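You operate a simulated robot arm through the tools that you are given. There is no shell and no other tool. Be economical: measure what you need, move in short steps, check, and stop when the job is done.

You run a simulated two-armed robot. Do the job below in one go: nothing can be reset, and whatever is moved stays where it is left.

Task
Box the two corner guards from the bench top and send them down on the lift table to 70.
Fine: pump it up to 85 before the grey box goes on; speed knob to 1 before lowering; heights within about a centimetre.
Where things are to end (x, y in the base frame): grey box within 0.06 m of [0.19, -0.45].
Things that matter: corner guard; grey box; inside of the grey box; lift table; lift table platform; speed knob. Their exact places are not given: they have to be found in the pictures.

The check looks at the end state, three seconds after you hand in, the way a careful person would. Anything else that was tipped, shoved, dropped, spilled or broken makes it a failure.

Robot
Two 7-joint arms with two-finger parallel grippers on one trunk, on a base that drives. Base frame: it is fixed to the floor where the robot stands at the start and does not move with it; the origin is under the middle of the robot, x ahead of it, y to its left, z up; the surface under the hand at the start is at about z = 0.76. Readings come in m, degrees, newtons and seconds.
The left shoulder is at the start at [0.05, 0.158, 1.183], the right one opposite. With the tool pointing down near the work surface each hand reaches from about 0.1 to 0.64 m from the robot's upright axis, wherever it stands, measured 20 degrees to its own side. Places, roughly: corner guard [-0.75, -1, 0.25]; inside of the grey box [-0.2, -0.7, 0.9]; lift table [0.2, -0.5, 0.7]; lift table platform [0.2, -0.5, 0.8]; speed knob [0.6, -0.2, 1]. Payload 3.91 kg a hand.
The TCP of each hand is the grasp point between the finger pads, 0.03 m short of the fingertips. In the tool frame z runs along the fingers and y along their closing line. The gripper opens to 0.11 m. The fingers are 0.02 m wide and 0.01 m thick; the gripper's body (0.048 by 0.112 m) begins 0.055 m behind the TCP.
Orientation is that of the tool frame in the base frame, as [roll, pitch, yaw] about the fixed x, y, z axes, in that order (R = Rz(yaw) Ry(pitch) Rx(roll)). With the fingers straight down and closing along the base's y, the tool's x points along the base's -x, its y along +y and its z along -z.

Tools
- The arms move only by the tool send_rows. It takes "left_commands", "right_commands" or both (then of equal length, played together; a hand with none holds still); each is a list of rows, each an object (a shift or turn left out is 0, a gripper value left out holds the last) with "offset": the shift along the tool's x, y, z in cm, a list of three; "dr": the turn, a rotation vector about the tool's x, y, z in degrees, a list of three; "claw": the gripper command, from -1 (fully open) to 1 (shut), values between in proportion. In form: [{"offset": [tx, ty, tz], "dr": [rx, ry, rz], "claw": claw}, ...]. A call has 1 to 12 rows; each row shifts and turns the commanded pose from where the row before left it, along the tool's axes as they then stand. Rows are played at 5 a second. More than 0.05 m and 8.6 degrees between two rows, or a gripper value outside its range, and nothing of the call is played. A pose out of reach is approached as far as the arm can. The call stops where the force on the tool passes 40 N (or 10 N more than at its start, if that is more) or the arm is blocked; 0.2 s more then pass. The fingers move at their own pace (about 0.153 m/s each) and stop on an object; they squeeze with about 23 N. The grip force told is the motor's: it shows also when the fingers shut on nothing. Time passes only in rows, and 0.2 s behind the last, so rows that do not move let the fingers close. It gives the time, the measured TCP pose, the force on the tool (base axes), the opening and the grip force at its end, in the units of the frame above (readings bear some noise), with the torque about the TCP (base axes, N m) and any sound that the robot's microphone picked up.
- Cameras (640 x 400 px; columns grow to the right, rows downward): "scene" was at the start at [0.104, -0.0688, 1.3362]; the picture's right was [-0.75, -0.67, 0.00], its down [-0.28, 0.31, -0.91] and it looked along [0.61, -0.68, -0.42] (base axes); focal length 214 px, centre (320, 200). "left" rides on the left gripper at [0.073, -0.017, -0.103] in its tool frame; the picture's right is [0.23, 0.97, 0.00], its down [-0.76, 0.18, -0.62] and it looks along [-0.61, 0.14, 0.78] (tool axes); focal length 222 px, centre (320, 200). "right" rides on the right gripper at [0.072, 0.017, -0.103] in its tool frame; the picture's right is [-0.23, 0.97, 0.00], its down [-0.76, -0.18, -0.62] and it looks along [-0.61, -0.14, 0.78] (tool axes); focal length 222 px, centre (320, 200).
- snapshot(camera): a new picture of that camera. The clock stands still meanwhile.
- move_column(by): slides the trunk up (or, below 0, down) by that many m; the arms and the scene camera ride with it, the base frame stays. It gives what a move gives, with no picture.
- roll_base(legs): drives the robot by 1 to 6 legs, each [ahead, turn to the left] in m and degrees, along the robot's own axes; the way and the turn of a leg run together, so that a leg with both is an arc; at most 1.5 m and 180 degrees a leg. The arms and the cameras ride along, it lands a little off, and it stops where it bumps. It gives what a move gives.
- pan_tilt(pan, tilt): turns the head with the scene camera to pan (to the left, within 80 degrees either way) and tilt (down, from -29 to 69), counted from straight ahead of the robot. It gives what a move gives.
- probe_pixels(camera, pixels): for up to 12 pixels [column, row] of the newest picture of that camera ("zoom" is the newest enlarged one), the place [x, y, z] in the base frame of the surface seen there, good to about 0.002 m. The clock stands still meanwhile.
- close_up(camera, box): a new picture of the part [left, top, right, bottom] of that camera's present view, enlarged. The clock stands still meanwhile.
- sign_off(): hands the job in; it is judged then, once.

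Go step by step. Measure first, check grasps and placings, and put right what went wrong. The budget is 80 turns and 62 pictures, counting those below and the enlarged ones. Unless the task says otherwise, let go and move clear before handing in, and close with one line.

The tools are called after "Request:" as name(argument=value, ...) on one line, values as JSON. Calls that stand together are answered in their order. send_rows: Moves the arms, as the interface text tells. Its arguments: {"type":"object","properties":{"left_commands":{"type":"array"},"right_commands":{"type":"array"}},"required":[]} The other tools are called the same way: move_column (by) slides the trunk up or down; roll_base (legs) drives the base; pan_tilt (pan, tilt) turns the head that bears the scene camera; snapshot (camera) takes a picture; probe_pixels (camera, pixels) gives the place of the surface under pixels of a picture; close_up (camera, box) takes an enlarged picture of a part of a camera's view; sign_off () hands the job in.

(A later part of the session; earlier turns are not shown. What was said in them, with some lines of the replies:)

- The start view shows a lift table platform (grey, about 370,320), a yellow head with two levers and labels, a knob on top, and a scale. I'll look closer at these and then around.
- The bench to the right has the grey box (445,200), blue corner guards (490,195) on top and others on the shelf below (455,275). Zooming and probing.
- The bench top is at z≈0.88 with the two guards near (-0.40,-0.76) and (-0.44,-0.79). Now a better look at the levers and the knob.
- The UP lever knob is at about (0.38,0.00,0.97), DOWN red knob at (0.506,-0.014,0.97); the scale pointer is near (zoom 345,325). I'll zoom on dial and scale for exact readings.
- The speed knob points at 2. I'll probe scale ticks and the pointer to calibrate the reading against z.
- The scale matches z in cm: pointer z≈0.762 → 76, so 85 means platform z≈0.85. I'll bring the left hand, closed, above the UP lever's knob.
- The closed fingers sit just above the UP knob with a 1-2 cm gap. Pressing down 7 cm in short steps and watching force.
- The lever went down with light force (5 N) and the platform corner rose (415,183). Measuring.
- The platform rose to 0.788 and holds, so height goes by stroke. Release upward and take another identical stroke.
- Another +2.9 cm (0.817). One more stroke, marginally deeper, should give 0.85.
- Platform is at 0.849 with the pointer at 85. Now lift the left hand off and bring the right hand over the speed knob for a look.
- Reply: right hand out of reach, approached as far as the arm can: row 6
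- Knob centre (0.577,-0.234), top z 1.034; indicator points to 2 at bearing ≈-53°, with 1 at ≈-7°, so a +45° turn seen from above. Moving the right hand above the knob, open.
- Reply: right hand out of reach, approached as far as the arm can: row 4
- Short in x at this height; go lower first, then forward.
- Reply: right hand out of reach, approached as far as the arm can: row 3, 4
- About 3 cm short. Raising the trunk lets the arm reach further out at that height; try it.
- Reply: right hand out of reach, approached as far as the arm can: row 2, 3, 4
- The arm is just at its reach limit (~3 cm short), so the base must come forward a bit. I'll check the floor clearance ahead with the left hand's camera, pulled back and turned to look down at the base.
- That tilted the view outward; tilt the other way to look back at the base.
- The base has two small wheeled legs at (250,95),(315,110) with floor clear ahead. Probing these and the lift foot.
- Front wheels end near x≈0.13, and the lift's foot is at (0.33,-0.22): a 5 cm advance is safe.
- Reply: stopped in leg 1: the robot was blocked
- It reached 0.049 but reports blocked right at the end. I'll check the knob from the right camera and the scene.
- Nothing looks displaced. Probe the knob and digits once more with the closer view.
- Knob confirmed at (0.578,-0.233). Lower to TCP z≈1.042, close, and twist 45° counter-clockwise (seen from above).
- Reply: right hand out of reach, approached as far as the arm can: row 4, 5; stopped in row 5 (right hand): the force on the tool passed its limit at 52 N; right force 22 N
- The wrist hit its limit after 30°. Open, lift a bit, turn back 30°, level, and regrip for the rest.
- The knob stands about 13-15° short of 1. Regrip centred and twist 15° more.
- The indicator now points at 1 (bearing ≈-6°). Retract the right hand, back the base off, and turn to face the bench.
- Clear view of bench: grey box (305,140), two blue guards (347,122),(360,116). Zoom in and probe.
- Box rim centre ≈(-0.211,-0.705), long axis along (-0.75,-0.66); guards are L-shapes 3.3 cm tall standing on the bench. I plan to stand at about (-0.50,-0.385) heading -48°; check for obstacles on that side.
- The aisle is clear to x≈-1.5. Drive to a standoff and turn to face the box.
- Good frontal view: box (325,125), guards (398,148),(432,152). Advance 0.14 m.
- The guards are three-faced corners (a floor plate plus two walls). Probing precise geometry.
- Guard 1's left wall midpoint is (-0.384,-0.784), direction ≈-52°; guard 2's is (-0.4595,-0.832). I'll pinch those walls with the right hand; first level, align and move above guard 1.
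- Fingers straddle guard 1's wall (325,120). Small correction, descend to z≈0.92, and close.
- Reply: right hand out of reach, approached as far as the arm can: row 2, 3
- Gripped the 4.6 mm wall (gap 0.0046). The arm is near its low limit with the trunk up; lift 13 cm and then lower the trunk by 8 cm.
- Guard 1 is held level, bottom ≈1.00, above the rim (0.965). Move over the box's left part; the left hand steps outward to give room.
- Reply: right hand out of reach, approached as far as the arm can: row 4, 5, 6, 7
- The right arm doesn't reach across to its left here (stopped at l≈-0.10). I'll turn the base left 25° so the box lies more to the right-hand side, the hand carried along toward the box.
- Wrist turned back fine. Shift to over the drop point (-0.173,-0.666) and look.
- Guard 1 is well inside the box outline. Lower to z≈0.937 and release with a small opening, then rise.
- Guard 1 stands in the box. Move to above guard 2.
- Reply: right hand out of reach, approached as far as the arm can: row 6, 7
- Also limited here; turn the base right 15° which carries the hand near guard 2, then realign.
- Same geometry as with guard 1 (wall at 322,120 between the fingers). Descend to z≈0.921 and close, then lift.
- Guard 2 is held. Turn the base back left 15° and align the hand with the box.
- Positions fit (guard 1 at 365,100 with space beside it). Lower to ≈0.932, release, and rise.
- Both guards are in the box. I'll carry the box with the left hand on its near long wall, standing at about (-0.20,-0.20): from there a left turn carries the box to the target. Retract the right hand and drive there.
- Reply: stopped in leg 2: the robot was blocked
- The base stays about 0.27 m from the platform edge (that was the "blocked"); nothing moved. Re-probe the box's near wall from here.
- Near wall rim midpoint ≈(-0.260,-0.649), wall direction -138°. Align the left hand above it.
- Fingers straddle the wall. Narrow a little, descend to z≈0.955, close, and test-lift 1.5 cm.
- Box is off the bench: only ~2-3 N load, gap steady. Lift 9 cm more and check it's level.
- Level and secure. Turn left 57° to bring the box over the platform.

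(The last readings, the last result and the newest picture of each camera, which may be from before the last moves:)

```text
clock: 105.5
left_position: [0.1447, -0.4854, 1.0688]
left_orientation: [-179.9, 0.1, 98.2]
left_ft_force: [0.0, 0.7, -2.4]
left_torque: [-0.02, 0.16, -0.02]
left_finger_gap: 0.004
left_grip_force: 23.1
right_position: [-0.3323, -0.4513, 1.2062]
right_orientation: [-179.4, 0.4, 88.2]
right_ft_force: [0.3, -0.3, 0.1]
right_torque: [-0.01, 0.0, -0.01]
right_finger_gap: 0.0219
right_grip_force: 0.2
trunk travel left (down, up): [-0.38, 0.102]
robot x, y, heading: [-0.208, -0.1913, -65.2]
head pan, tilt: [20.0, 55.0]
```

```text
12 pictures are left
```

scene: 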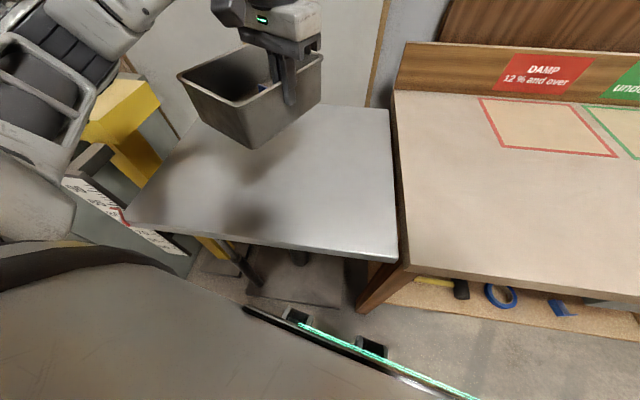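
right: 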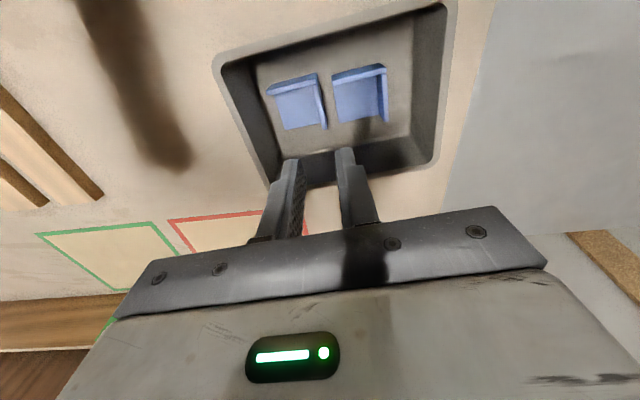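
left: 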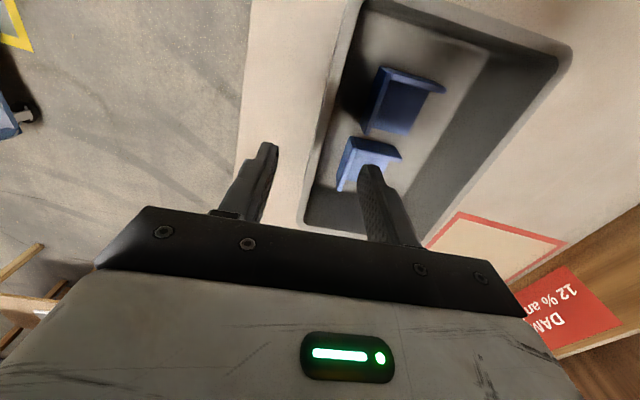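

Box centre computed ≈(0.216,-0.475). Shift to (0.19,-0.45), lower to just above the platform.

Request:
send_rows(left_commands=[{"offset": [1.4, -1.1, 0]}, {"offset": [1.4, -1.1, 0]}, {"offset": [0, 0, 3]}, {"offset": [0, 0, 3]}, {"offset": [0, 0, 3]}, {"offset": [0, 0, 3]}, {"offset": [0, 0, 1.5]}, {}])

Request:
send_rows(left_commands=[{"offset": [0, 0, 0.5]}, {"offset": [0, 0, 0.5]}, {}])

```text
clock: 107.3
left_position: [0.1187, -0.4621, 0.9344]
left_orientation: [180.0, 0.1, 98.2]
left_ft_force: [0.6, 0.1, -1.8]
left_torque: [-0.04, 0.2, 0.02]
left_finger_gap: 0.004
left_grip_force: 22.9
right_position: [-0.3314, -0.4509, 1.2057]
right_orientation: [-179.2, 0.4, 88.2]
right_ft_force: [-0.3, -0.1, 0.3]
right_torque: [-0.03, -0.03, 0.01]
right_finger_gap: 0.0218
right_grip_force: 0.0
trunk travel left (down, up): [-0.38, 0.102]
robot x, y, heading: [-0.2099, -0.1906, -65.7]
head pan, tilt: [20.0, 55.0]
```

```text
clock: 108.1
left_position: [0.1185, -0.462, 0.9245]
left_orientation: [180.0, -0.1, 98.2]
left_ft_force: [0.2, 0.5, -2.0]
left_torque: [-0.03, 0.22, 0.0]
left_finger_gap: 0.0039
left_grip_force: 22.8
right_position: [-0.3315, -0.4504, 1.2063]
right_orientation: [-179.3, 0.4, 88.4]
right_ft_force: [0.2, 0.3, 0.8]
right_torque: [0.04, -0.02, -0.01]
right_finger_gap: 0.0221
right_grip_force: 0.0
trunk travel left (down, up): [-0.38, 0.102]
robot x, y, heading: [-0.2136, -0.1899, -65.5]
head pan, tilt: [20.0, 55.0]
```

A few mm above the platform. Settle, release with a small opening, and rise.

Request:
send_rows(left_commands=[{"offset": [0, 0, 0.3]}, {}, {"claw": 0.5}, {}, {"offset": [0, 0, -2]}, {"offset": [0, 0, -4]}, {"offset": [0, 0, -5]}, {"offset": [0, 0, -5]}, {"offset": [0, 0, -5]}, {"offset": [0, 0, -4]}, {}])

Request:
snapshot(camera="scene")

Request:
probe_pixels(camera="scene", pixels=[[350, 170], [200, 200], [260, 190], [300, 225]])

```text
clock: 110.5
left_position: [0.1185, -0.4625, 1.1716]
left_orientation: [-179.9, -0.1, 98.2]
left_ft_force: [0.0, -0.4, -1.4]
left_torque: [0.0, 0.02, 0.03]
left_finger_gap: 0.0274
left_grip_force: 0.2
right_position: [-0.3317, -0.4518, 1.2072]
right_orientation: [-179.3, 0.4, 88.3]
right_ft_force: [-0.1, -0.5, -0.1]
right_torque: [0.0, -0.04, 0.0]
right_finger_gap: 0.0218
right_grip_force: 0.1
trunk travel left (down, up): [-0.38, 0.102]
robot x, y, heading: [-0.2084, -0.1899, -65.4]
head pan, tilt: [20.0, 55.0]
```

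```text
11 pictures are left
```

scene: 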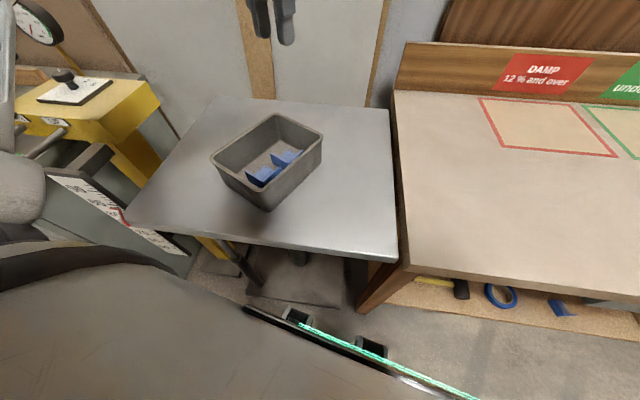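

```text
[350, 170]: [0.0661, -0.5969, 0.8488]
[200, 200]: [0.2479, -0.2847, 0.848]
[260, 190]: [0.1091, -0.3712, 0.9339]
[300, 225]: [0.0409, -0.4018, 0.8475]
```

Box sits on the platform with both guards inside. Verify centre.

Request:
probe_pixels(camera="scene", pixels=[[213, 159], [275, 116], [320, 137], [263, 181]])

Request:
pan_tilt(pan=0, tilt=50)

Request:
roll_base(legs=[[0, 110]])

```text
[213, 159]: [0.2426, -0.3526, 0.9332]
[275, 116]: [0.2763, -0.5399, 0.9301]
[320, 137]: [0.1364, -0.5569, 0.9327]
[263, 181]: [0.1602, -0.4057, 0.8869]
```

```text
clock: 111.3
left_position: [0.12, -0.4636, 1.1715]
left_orientation: [-180.0, 0.0, 98.2]
left_ft_force: [0.0, 0.9, 0.5]
left_torque: [0.02, -0.01, -0.03]
left_finger_gap: 0.0274
left_grip_force: 0.1
right_position: [-0.3312, -0.4521, 1.2062]
right_orientation: [-179.3, 0.4, 88.3]
right_ft_force: [-0.2, -0.9, 0.1]
right_torque: [-0.01, -0.02, -0.01]
right_finger_gap: 0.0216
right_grip_force: 0.1
trunk travel left (down, up): [-0.38, 0.102]
robot x, y, heading: [-0.2071, -0.1889, -64.9]
head pan, tilt: [0.0, 50.0]
```

```text
clock: 116.3
left_position: [-0.0636, 0.2118, 1.1722]
left_orientation: [179.9, -0.1, -152.0]
left_ft_force: [-0.2, 0.3, -0.8]
left_torque: [-0.02, -0.02, -0.01]
left_finger_gap: 0.0274
left_grip_force: 0.1
right_position: [0.078, -0.2175, 1.2062]
right_orientation: [-179.4, 0.5, -161.8]
right_ft_force: [-0.2, 0.9, 0.4]
right_torque: [-0.03, 0.02, 0.02]
right_finger_gap: 0.0218
right_grip_force: 0.1
trunk travel left (down, up): [-0.38, 0.102]
robot x, y, heading: [-0.2083, -0.1877, 44.6]
head pan, tilt: [0.0, 50.0]
```

Box centre ≈(0.19,-0.455) – on target. Drive to near the origin, heading -20°, so the left hand can reach the red DOWN lever.

Request:
roll_base(legs=[[0.29, 0], [0, -64.6]])

Request:
snapshot(camera="scene")

```text
clock: 121.1
left_position: [0.4214, 0.0598, 1.1717]
left_orientation: [180.0, 0.0, 144.1]
left_ft_force: [0.1, 0.2, -0.1]
left_torque: [0.01, -0.02, -0.02]
left_finger_gap: 0.0276
left_grip_force: 0.1
right_position: [0.1006, -0.2559, 1.2056]
right_orientation: [-179.3, 0.4, 134.3]
right_ft_force: [-1.3, -0.7, -0.1]
right_torque: [0.0, -0.02, -0.02]
right_finger_gap: 0.0219
right_grip_force: 0.0
trunk travel left (down, up): [-0.38, 0.102]
robot x, y, heading: [-0.002, 0.0151, -19.3]
head pan, tilt: [0.0, 50.0]
```

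```text
10 pictures are left
```

scene: 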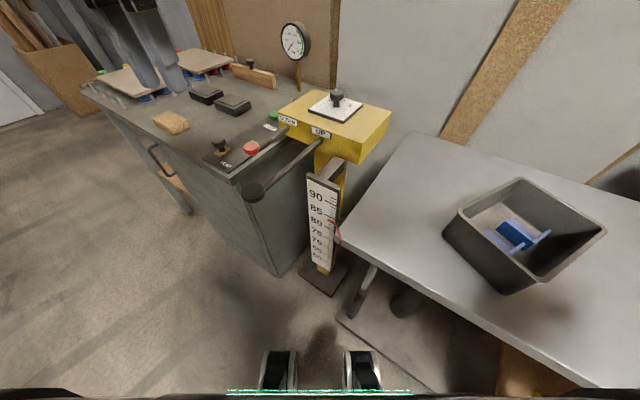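

Confirm the red DOWN knob's place and the platform height, then move the closed left hand above it.

Request:
probe_pixels(camera="scene", pixels=[[252, 147], [255, 191], [265, 140], [420, 180], [400, 250], [330, 222]])

Request:
send_rows(left_commands=[{"offset": [-4.0, -0.4, 0], "claw": 1}, {"offset": [-4.0, -0.4, 0]}, {"offset": [-3.2, -0.3, 0]}, {"offset": [0, 0, 4.5]}, {"offset": [0, 0, 4]}, {}])

```text
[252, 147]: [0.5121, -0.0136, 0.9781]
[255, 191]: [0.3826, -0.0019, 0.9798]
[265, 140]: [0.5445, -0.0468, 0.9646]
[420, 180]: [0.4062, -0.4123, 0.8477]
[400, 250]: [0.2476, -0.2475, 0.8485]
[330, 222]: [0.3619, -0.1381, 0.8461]
```

```text
clock: 122.5
left_position: [0.5065, -0.0123, 1.0841]
left_orientation: [-179.9, 0.1, 144.0]
left_ft_force: [-0.1, 0.4, 1.2]
left_torque: [0.0, 0.02, -0.03]
left_finger_gap: 0.0002
left_grip_force: 23.2
right_position: [0.1005, -0.2558, 1.2066]
right_orientation: [-179.3, 0.4, 134.3]
right_ft_force: [0.1, -0.3, 0.0]
right_torque: [-0.02, -0.02, 0.01]
right_finger_gap: 0.022
right_grip_force: 0.0
trunk travel left (down, up): [-0.38, 0.102]
robot x, y, heading: [-0.0049, 0.0163, -19.3]
head pan, tilt: [0.0, 50.0]
```

Hand is over the DOWN knob. Press down ~3 cm past contact and look.

Request:
send_rows(left_commands=[{"offset": [0, 0, 4]}, {"offset": [0, 0, 3]}, {"offset": [0, 0, 2]}, {"offset": [0, 0, 1.5]}])

Request:
snapshot(camera="scene")

Request:
probe_pixels(camera="scene", pixels=[[420, 180], [400, 250], [380, 220], [560, 330]])

```text
clock: 123.5
left_position: [0.5052, -0.0127, 0.9822]
left_orientation: [-179.9, 0.0, 144.0]
left_ft_force: [1.1, -2.2, 2.9]
left_torque: [-0.07, -0.07, -0.04]
left_finger_gap: 0.0
left_grip_force: 22.9
right_position: [0.101, -0.2558, 1.2056]
right_orientation: [-179.4, 0.4, 134.2]
right_ft_force: [0.4, -0.5, -0.5]
right_torque: [0.02, -0.01, 0.02]
right_finger_gap: 0.0219
right_grip_force: 0.1
trunk travel left (down, up): [-0.38, 0.102]
robot x, y, heading: [-0.0031, 0.0141, -19.1]
head pan, tilt: [0.0, 50.0]
```

```text
9 pictures are left
```

scene: 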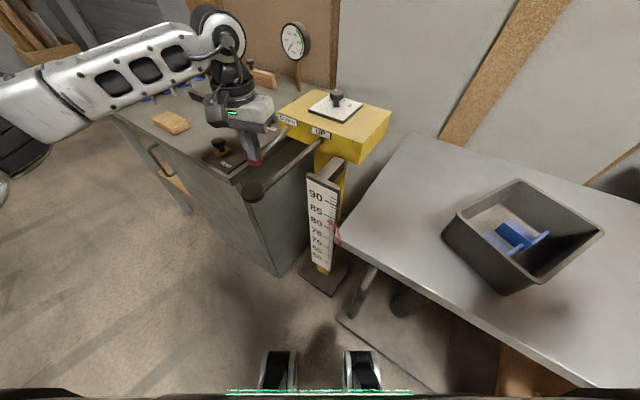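

```text
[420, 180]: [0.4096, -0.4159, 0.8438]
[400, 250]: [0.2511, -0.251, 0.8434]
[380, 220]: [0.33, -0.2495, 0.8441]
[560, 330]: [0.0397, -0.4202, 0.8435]
```

It is lowering slowly (0.8437). Hold for about 2 s and measure.

Request:
send_rows(left_commands=[{}, {}, {}, {}, {}, {}, {}, {}, {}, {}])

Request:
snapshot(camera="scene")

Request:
probe_pixels(camera="scene", pixels=[[420, 180], [400, 250], [380, 220]])

```text
clock: 125.7
left_position: [0.5055, -0.0141, 0.9814]
left_orientation: [179.9, 0.0, 144.1]
left_ft_force: [0.3, -0.7, 2.4]
left_torque: [-0.02, -0.05, 0.02]
left_finger_gap: 0.0
left_grip_force: 22.6
right_position: [0.0997, -0.2542, 1.2057]
right_orientation: [-179.3, 0.4, 134.2]
right_ft_force: [0.8, -0.1, -1.2]
right_torque: [-0.01, 0.0, 0.0]
right_finger_gap: 0.0219
right_grip_force: 0.0
trunk travel left (down, up): [-0.38, 0.102]
robot x, y, heading: [-0.003, 0.0153, -19.3]
head pan, tilt: [0.0, 50.0]
```

```text
8 pictures are left
```

scene: 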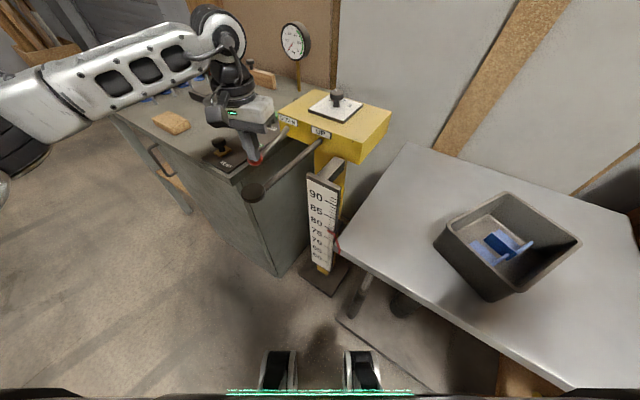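

```text
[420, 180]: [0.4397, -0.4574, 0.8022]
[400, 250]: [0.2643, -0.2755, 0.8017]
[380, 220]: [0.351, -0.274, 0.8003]
```

Rate ≈1.93 cm/s; now 0.801. Hold another 2.6 s (→≈0.751).

Request:
send_rows(left_commands=[{}, {}, {}, {}, {}, {}, {}, {}, {}, {}, {}, {}])

Request:
snapshot(camera="scene")

Request:
probe_pixels(camera="scene", pixels=[[420, 180], [400, 250], [380, 220]])

```text
clock: 128.3
left_position: [0.5046, -0.0124, 0.9807]
left_orientation: [-180.0, 0.0, 144.2]
left_ft_force: [-0.5, 0.5, 2.5]
left_torque: [0.04, -0.03, 0.01]
left_finger_gap: 0.0
left_grip_force: 22.8
right_position: [0.1004, -0.2553, 1.2058]
right_orientation: [-179.3, 0.3, 134.3]
right_ft_force: [0.3, -0.1, -0.5]
right_torque: [0.0, -0.03, -0.04]
right_finger_gap: 0.0221
right_grip_force: 0.1
trunk travel left (down, up): [-0.38, 0.102]
robot x, y, heading: [-0.0044, 0.0144, -19.4]
head pan, tilt: [0.0, 50.0]
```

```text
7 pictures are left
```

scene: 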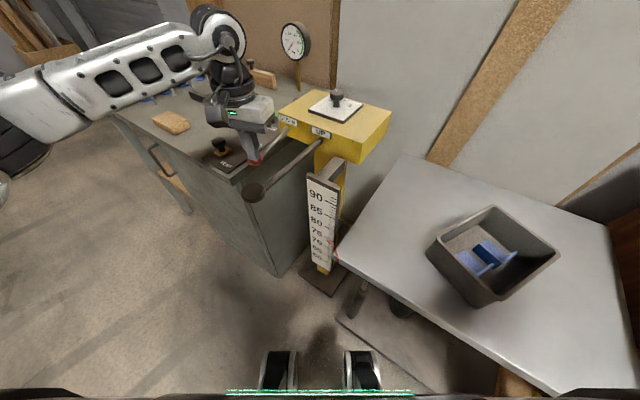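

```text
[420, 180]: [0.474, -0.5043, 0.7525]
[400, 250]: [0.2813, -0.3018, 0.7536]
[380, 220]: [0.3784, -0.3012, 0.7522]
```

0.7527 now; hold 2.6 s more, then release at once (→≈0.701).

Request:
send_rows(left_commands=[{}, {}, {}, {}, {}, {}, {}, {}, {}, {}, {}, {}])

Request:
send_rows(left_commands=[{"offset": [0, 0, -5]}, {"offset": [0, 0, -5]}, {"offset": [0, 0, -5]}, {"offset": [0, 0, -4]}, {}])

Request:
snapshot(camera="scene")

Request:
probe_pixels(camera="scene", pixels=[[420, 180], [400, 250], [380, 220], [252, 149], [255, 191]])

```text
clock: 130.9
left_position: [0.5052, -0.0127, 0.9808]
left_orientation: [180.0, 0.0, 144.2]
left_ft_force: [0.7, -0.1, 3.9]
left_torque: [0.02, -0.04, -0.02]
left_finger_gap: 0.0002
left_grip_force: 23.5
right_position: [0.1008, -0.2557, 1.2067]
right_orientation: [-179.3, 0.4, 134.2]
right_ft_force: [0.3, 0.4, -0.7]
right_torque: [0.0, 0.01, 0.0]
right_finger_gap: 0.0223
right_grip_force: 0.1
trunk travel left (down, up): [-0.38, 0.102]
robot x, y, heading: [-0.0051, 0.0145, -19.2]
head pan, tilt: [0.0, 50.0]
```

```text
clock: 132.1
left_position: [0.509, -0.0112, 1.1701]
left_orientation: [-179.8, 0.1, 144.1]
left_ft_force: [0.3, -0.4, 0.5]
left_torque: [-0.01, -0.01, 0.0]
left_finger_gap: 0.0
left_grip_force: 22.8
right_position: [0.1017, -0.2551, 1.2057]
right_orientation: [-179.3, 0.4, 134.2]
right_ft_force: [-0.2, -0.3, -0.7]
right_torque: [-0.01, -0.02, 0.03]
right_finger_gap: 0.0221
right_grip_force: 0.1
trunk travel left (down, up): [-0.38, 0.102]
robot x, y, heading: [-0.0029, 0.0132, -19.3]
head pan, tilt: [0.0, 50.0]
```

```text
6 pictures are left
```

scene: 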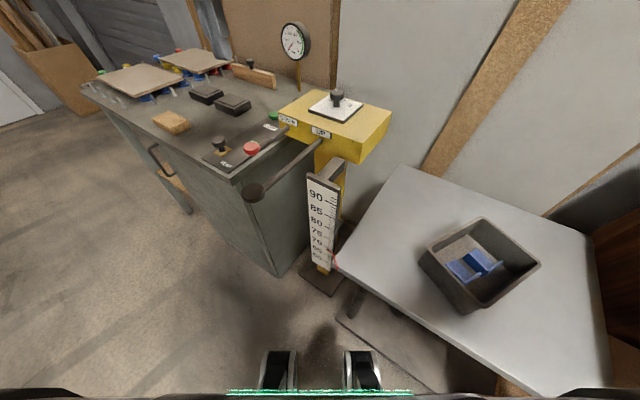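

```text
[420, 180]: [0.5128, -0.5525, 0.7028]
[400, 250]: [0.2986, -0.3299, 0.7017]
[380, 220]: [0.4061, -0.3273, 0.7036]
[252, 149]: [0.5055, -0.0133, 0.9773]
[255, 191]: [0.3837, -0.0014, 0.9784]
```

Platform is at 0.703 (pointer at 70), levers back. A final check of box, pointer and knob after a short wait.

Request:
send_rows(left_commands=[{"offset": [4, 0, 0]}, {"offset": [4, 0, 0]}, {}, {}, {}, {}, {}, {}])

Request:
close_up(camera="scene", box=[290, 80, 560, 330])

Request:
probe_pixels(camera="zoom", pixels=[[250, 250], [310, 395], [430, 350], [590, 465], [335, 430], [445, 345], [400, 380]])

Request:
probe_pixels(camera="scene", pixels=[[422, 252], [484, 219], [538, 264], [470, 302], [420, 180], [400, 250]])

```text
clock: 133.9
left_position: [0.441, 0.0332, 1.1716]
left_orientation: [-180.0, 0.1, 144.1]
left_ft_force: [-0.2, 0.2, -0.7]
left_torque: [0.02, -0.02, -0.05]
left_finger_gap: 0.0
left_grip_force: 23.5
right_position: [0.1004, -0.2557, 1.2049]
right_orientation: [-179.3, 0.4, 134.3]
right_ft_force: [0.6, 0.2, 0.3]
right_torque: [0.0, 0.02, -0.03]
right_finger_gap: 0.0221
right_grip_force: 0.0
trunk travel left (down, up): [-0.38, 0.102]
robot x, y, heading: [-0.0025, 0.0163, -19.4]
head pan, tilt: [0.0, 50.0]
```

```text
1.60 times, centred on (425, 205) of scene
```

zoom: 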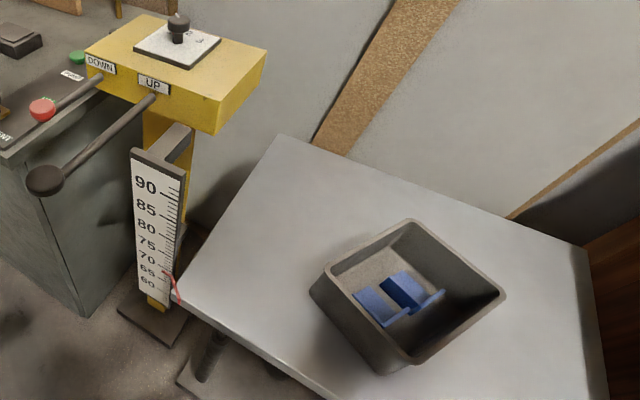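

```text
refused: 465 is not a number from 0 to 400
```

```text
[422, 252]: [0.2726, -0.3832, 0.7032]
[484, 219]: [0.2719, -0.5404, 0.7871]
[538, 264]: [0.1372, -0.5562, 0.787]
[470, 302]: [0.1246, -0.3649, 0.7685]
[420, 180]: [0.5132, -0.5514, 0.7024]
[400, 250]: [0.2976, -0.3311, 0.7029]
```

The platform holds at about 0.703 m (scale reading 70), and the box still stands at about (0.19, -0.455) with both guards inside. Both hands are clear, so I'm handing in.

Request:
sign_off()

```text
The job is handed in.
```

Both corner guards are in the grey box, and the box stands at about (0.19, -0.455) on the lift table: pumped to 85 before loading, speed knob set to 1, lowered to 70 (measured about 70.3).
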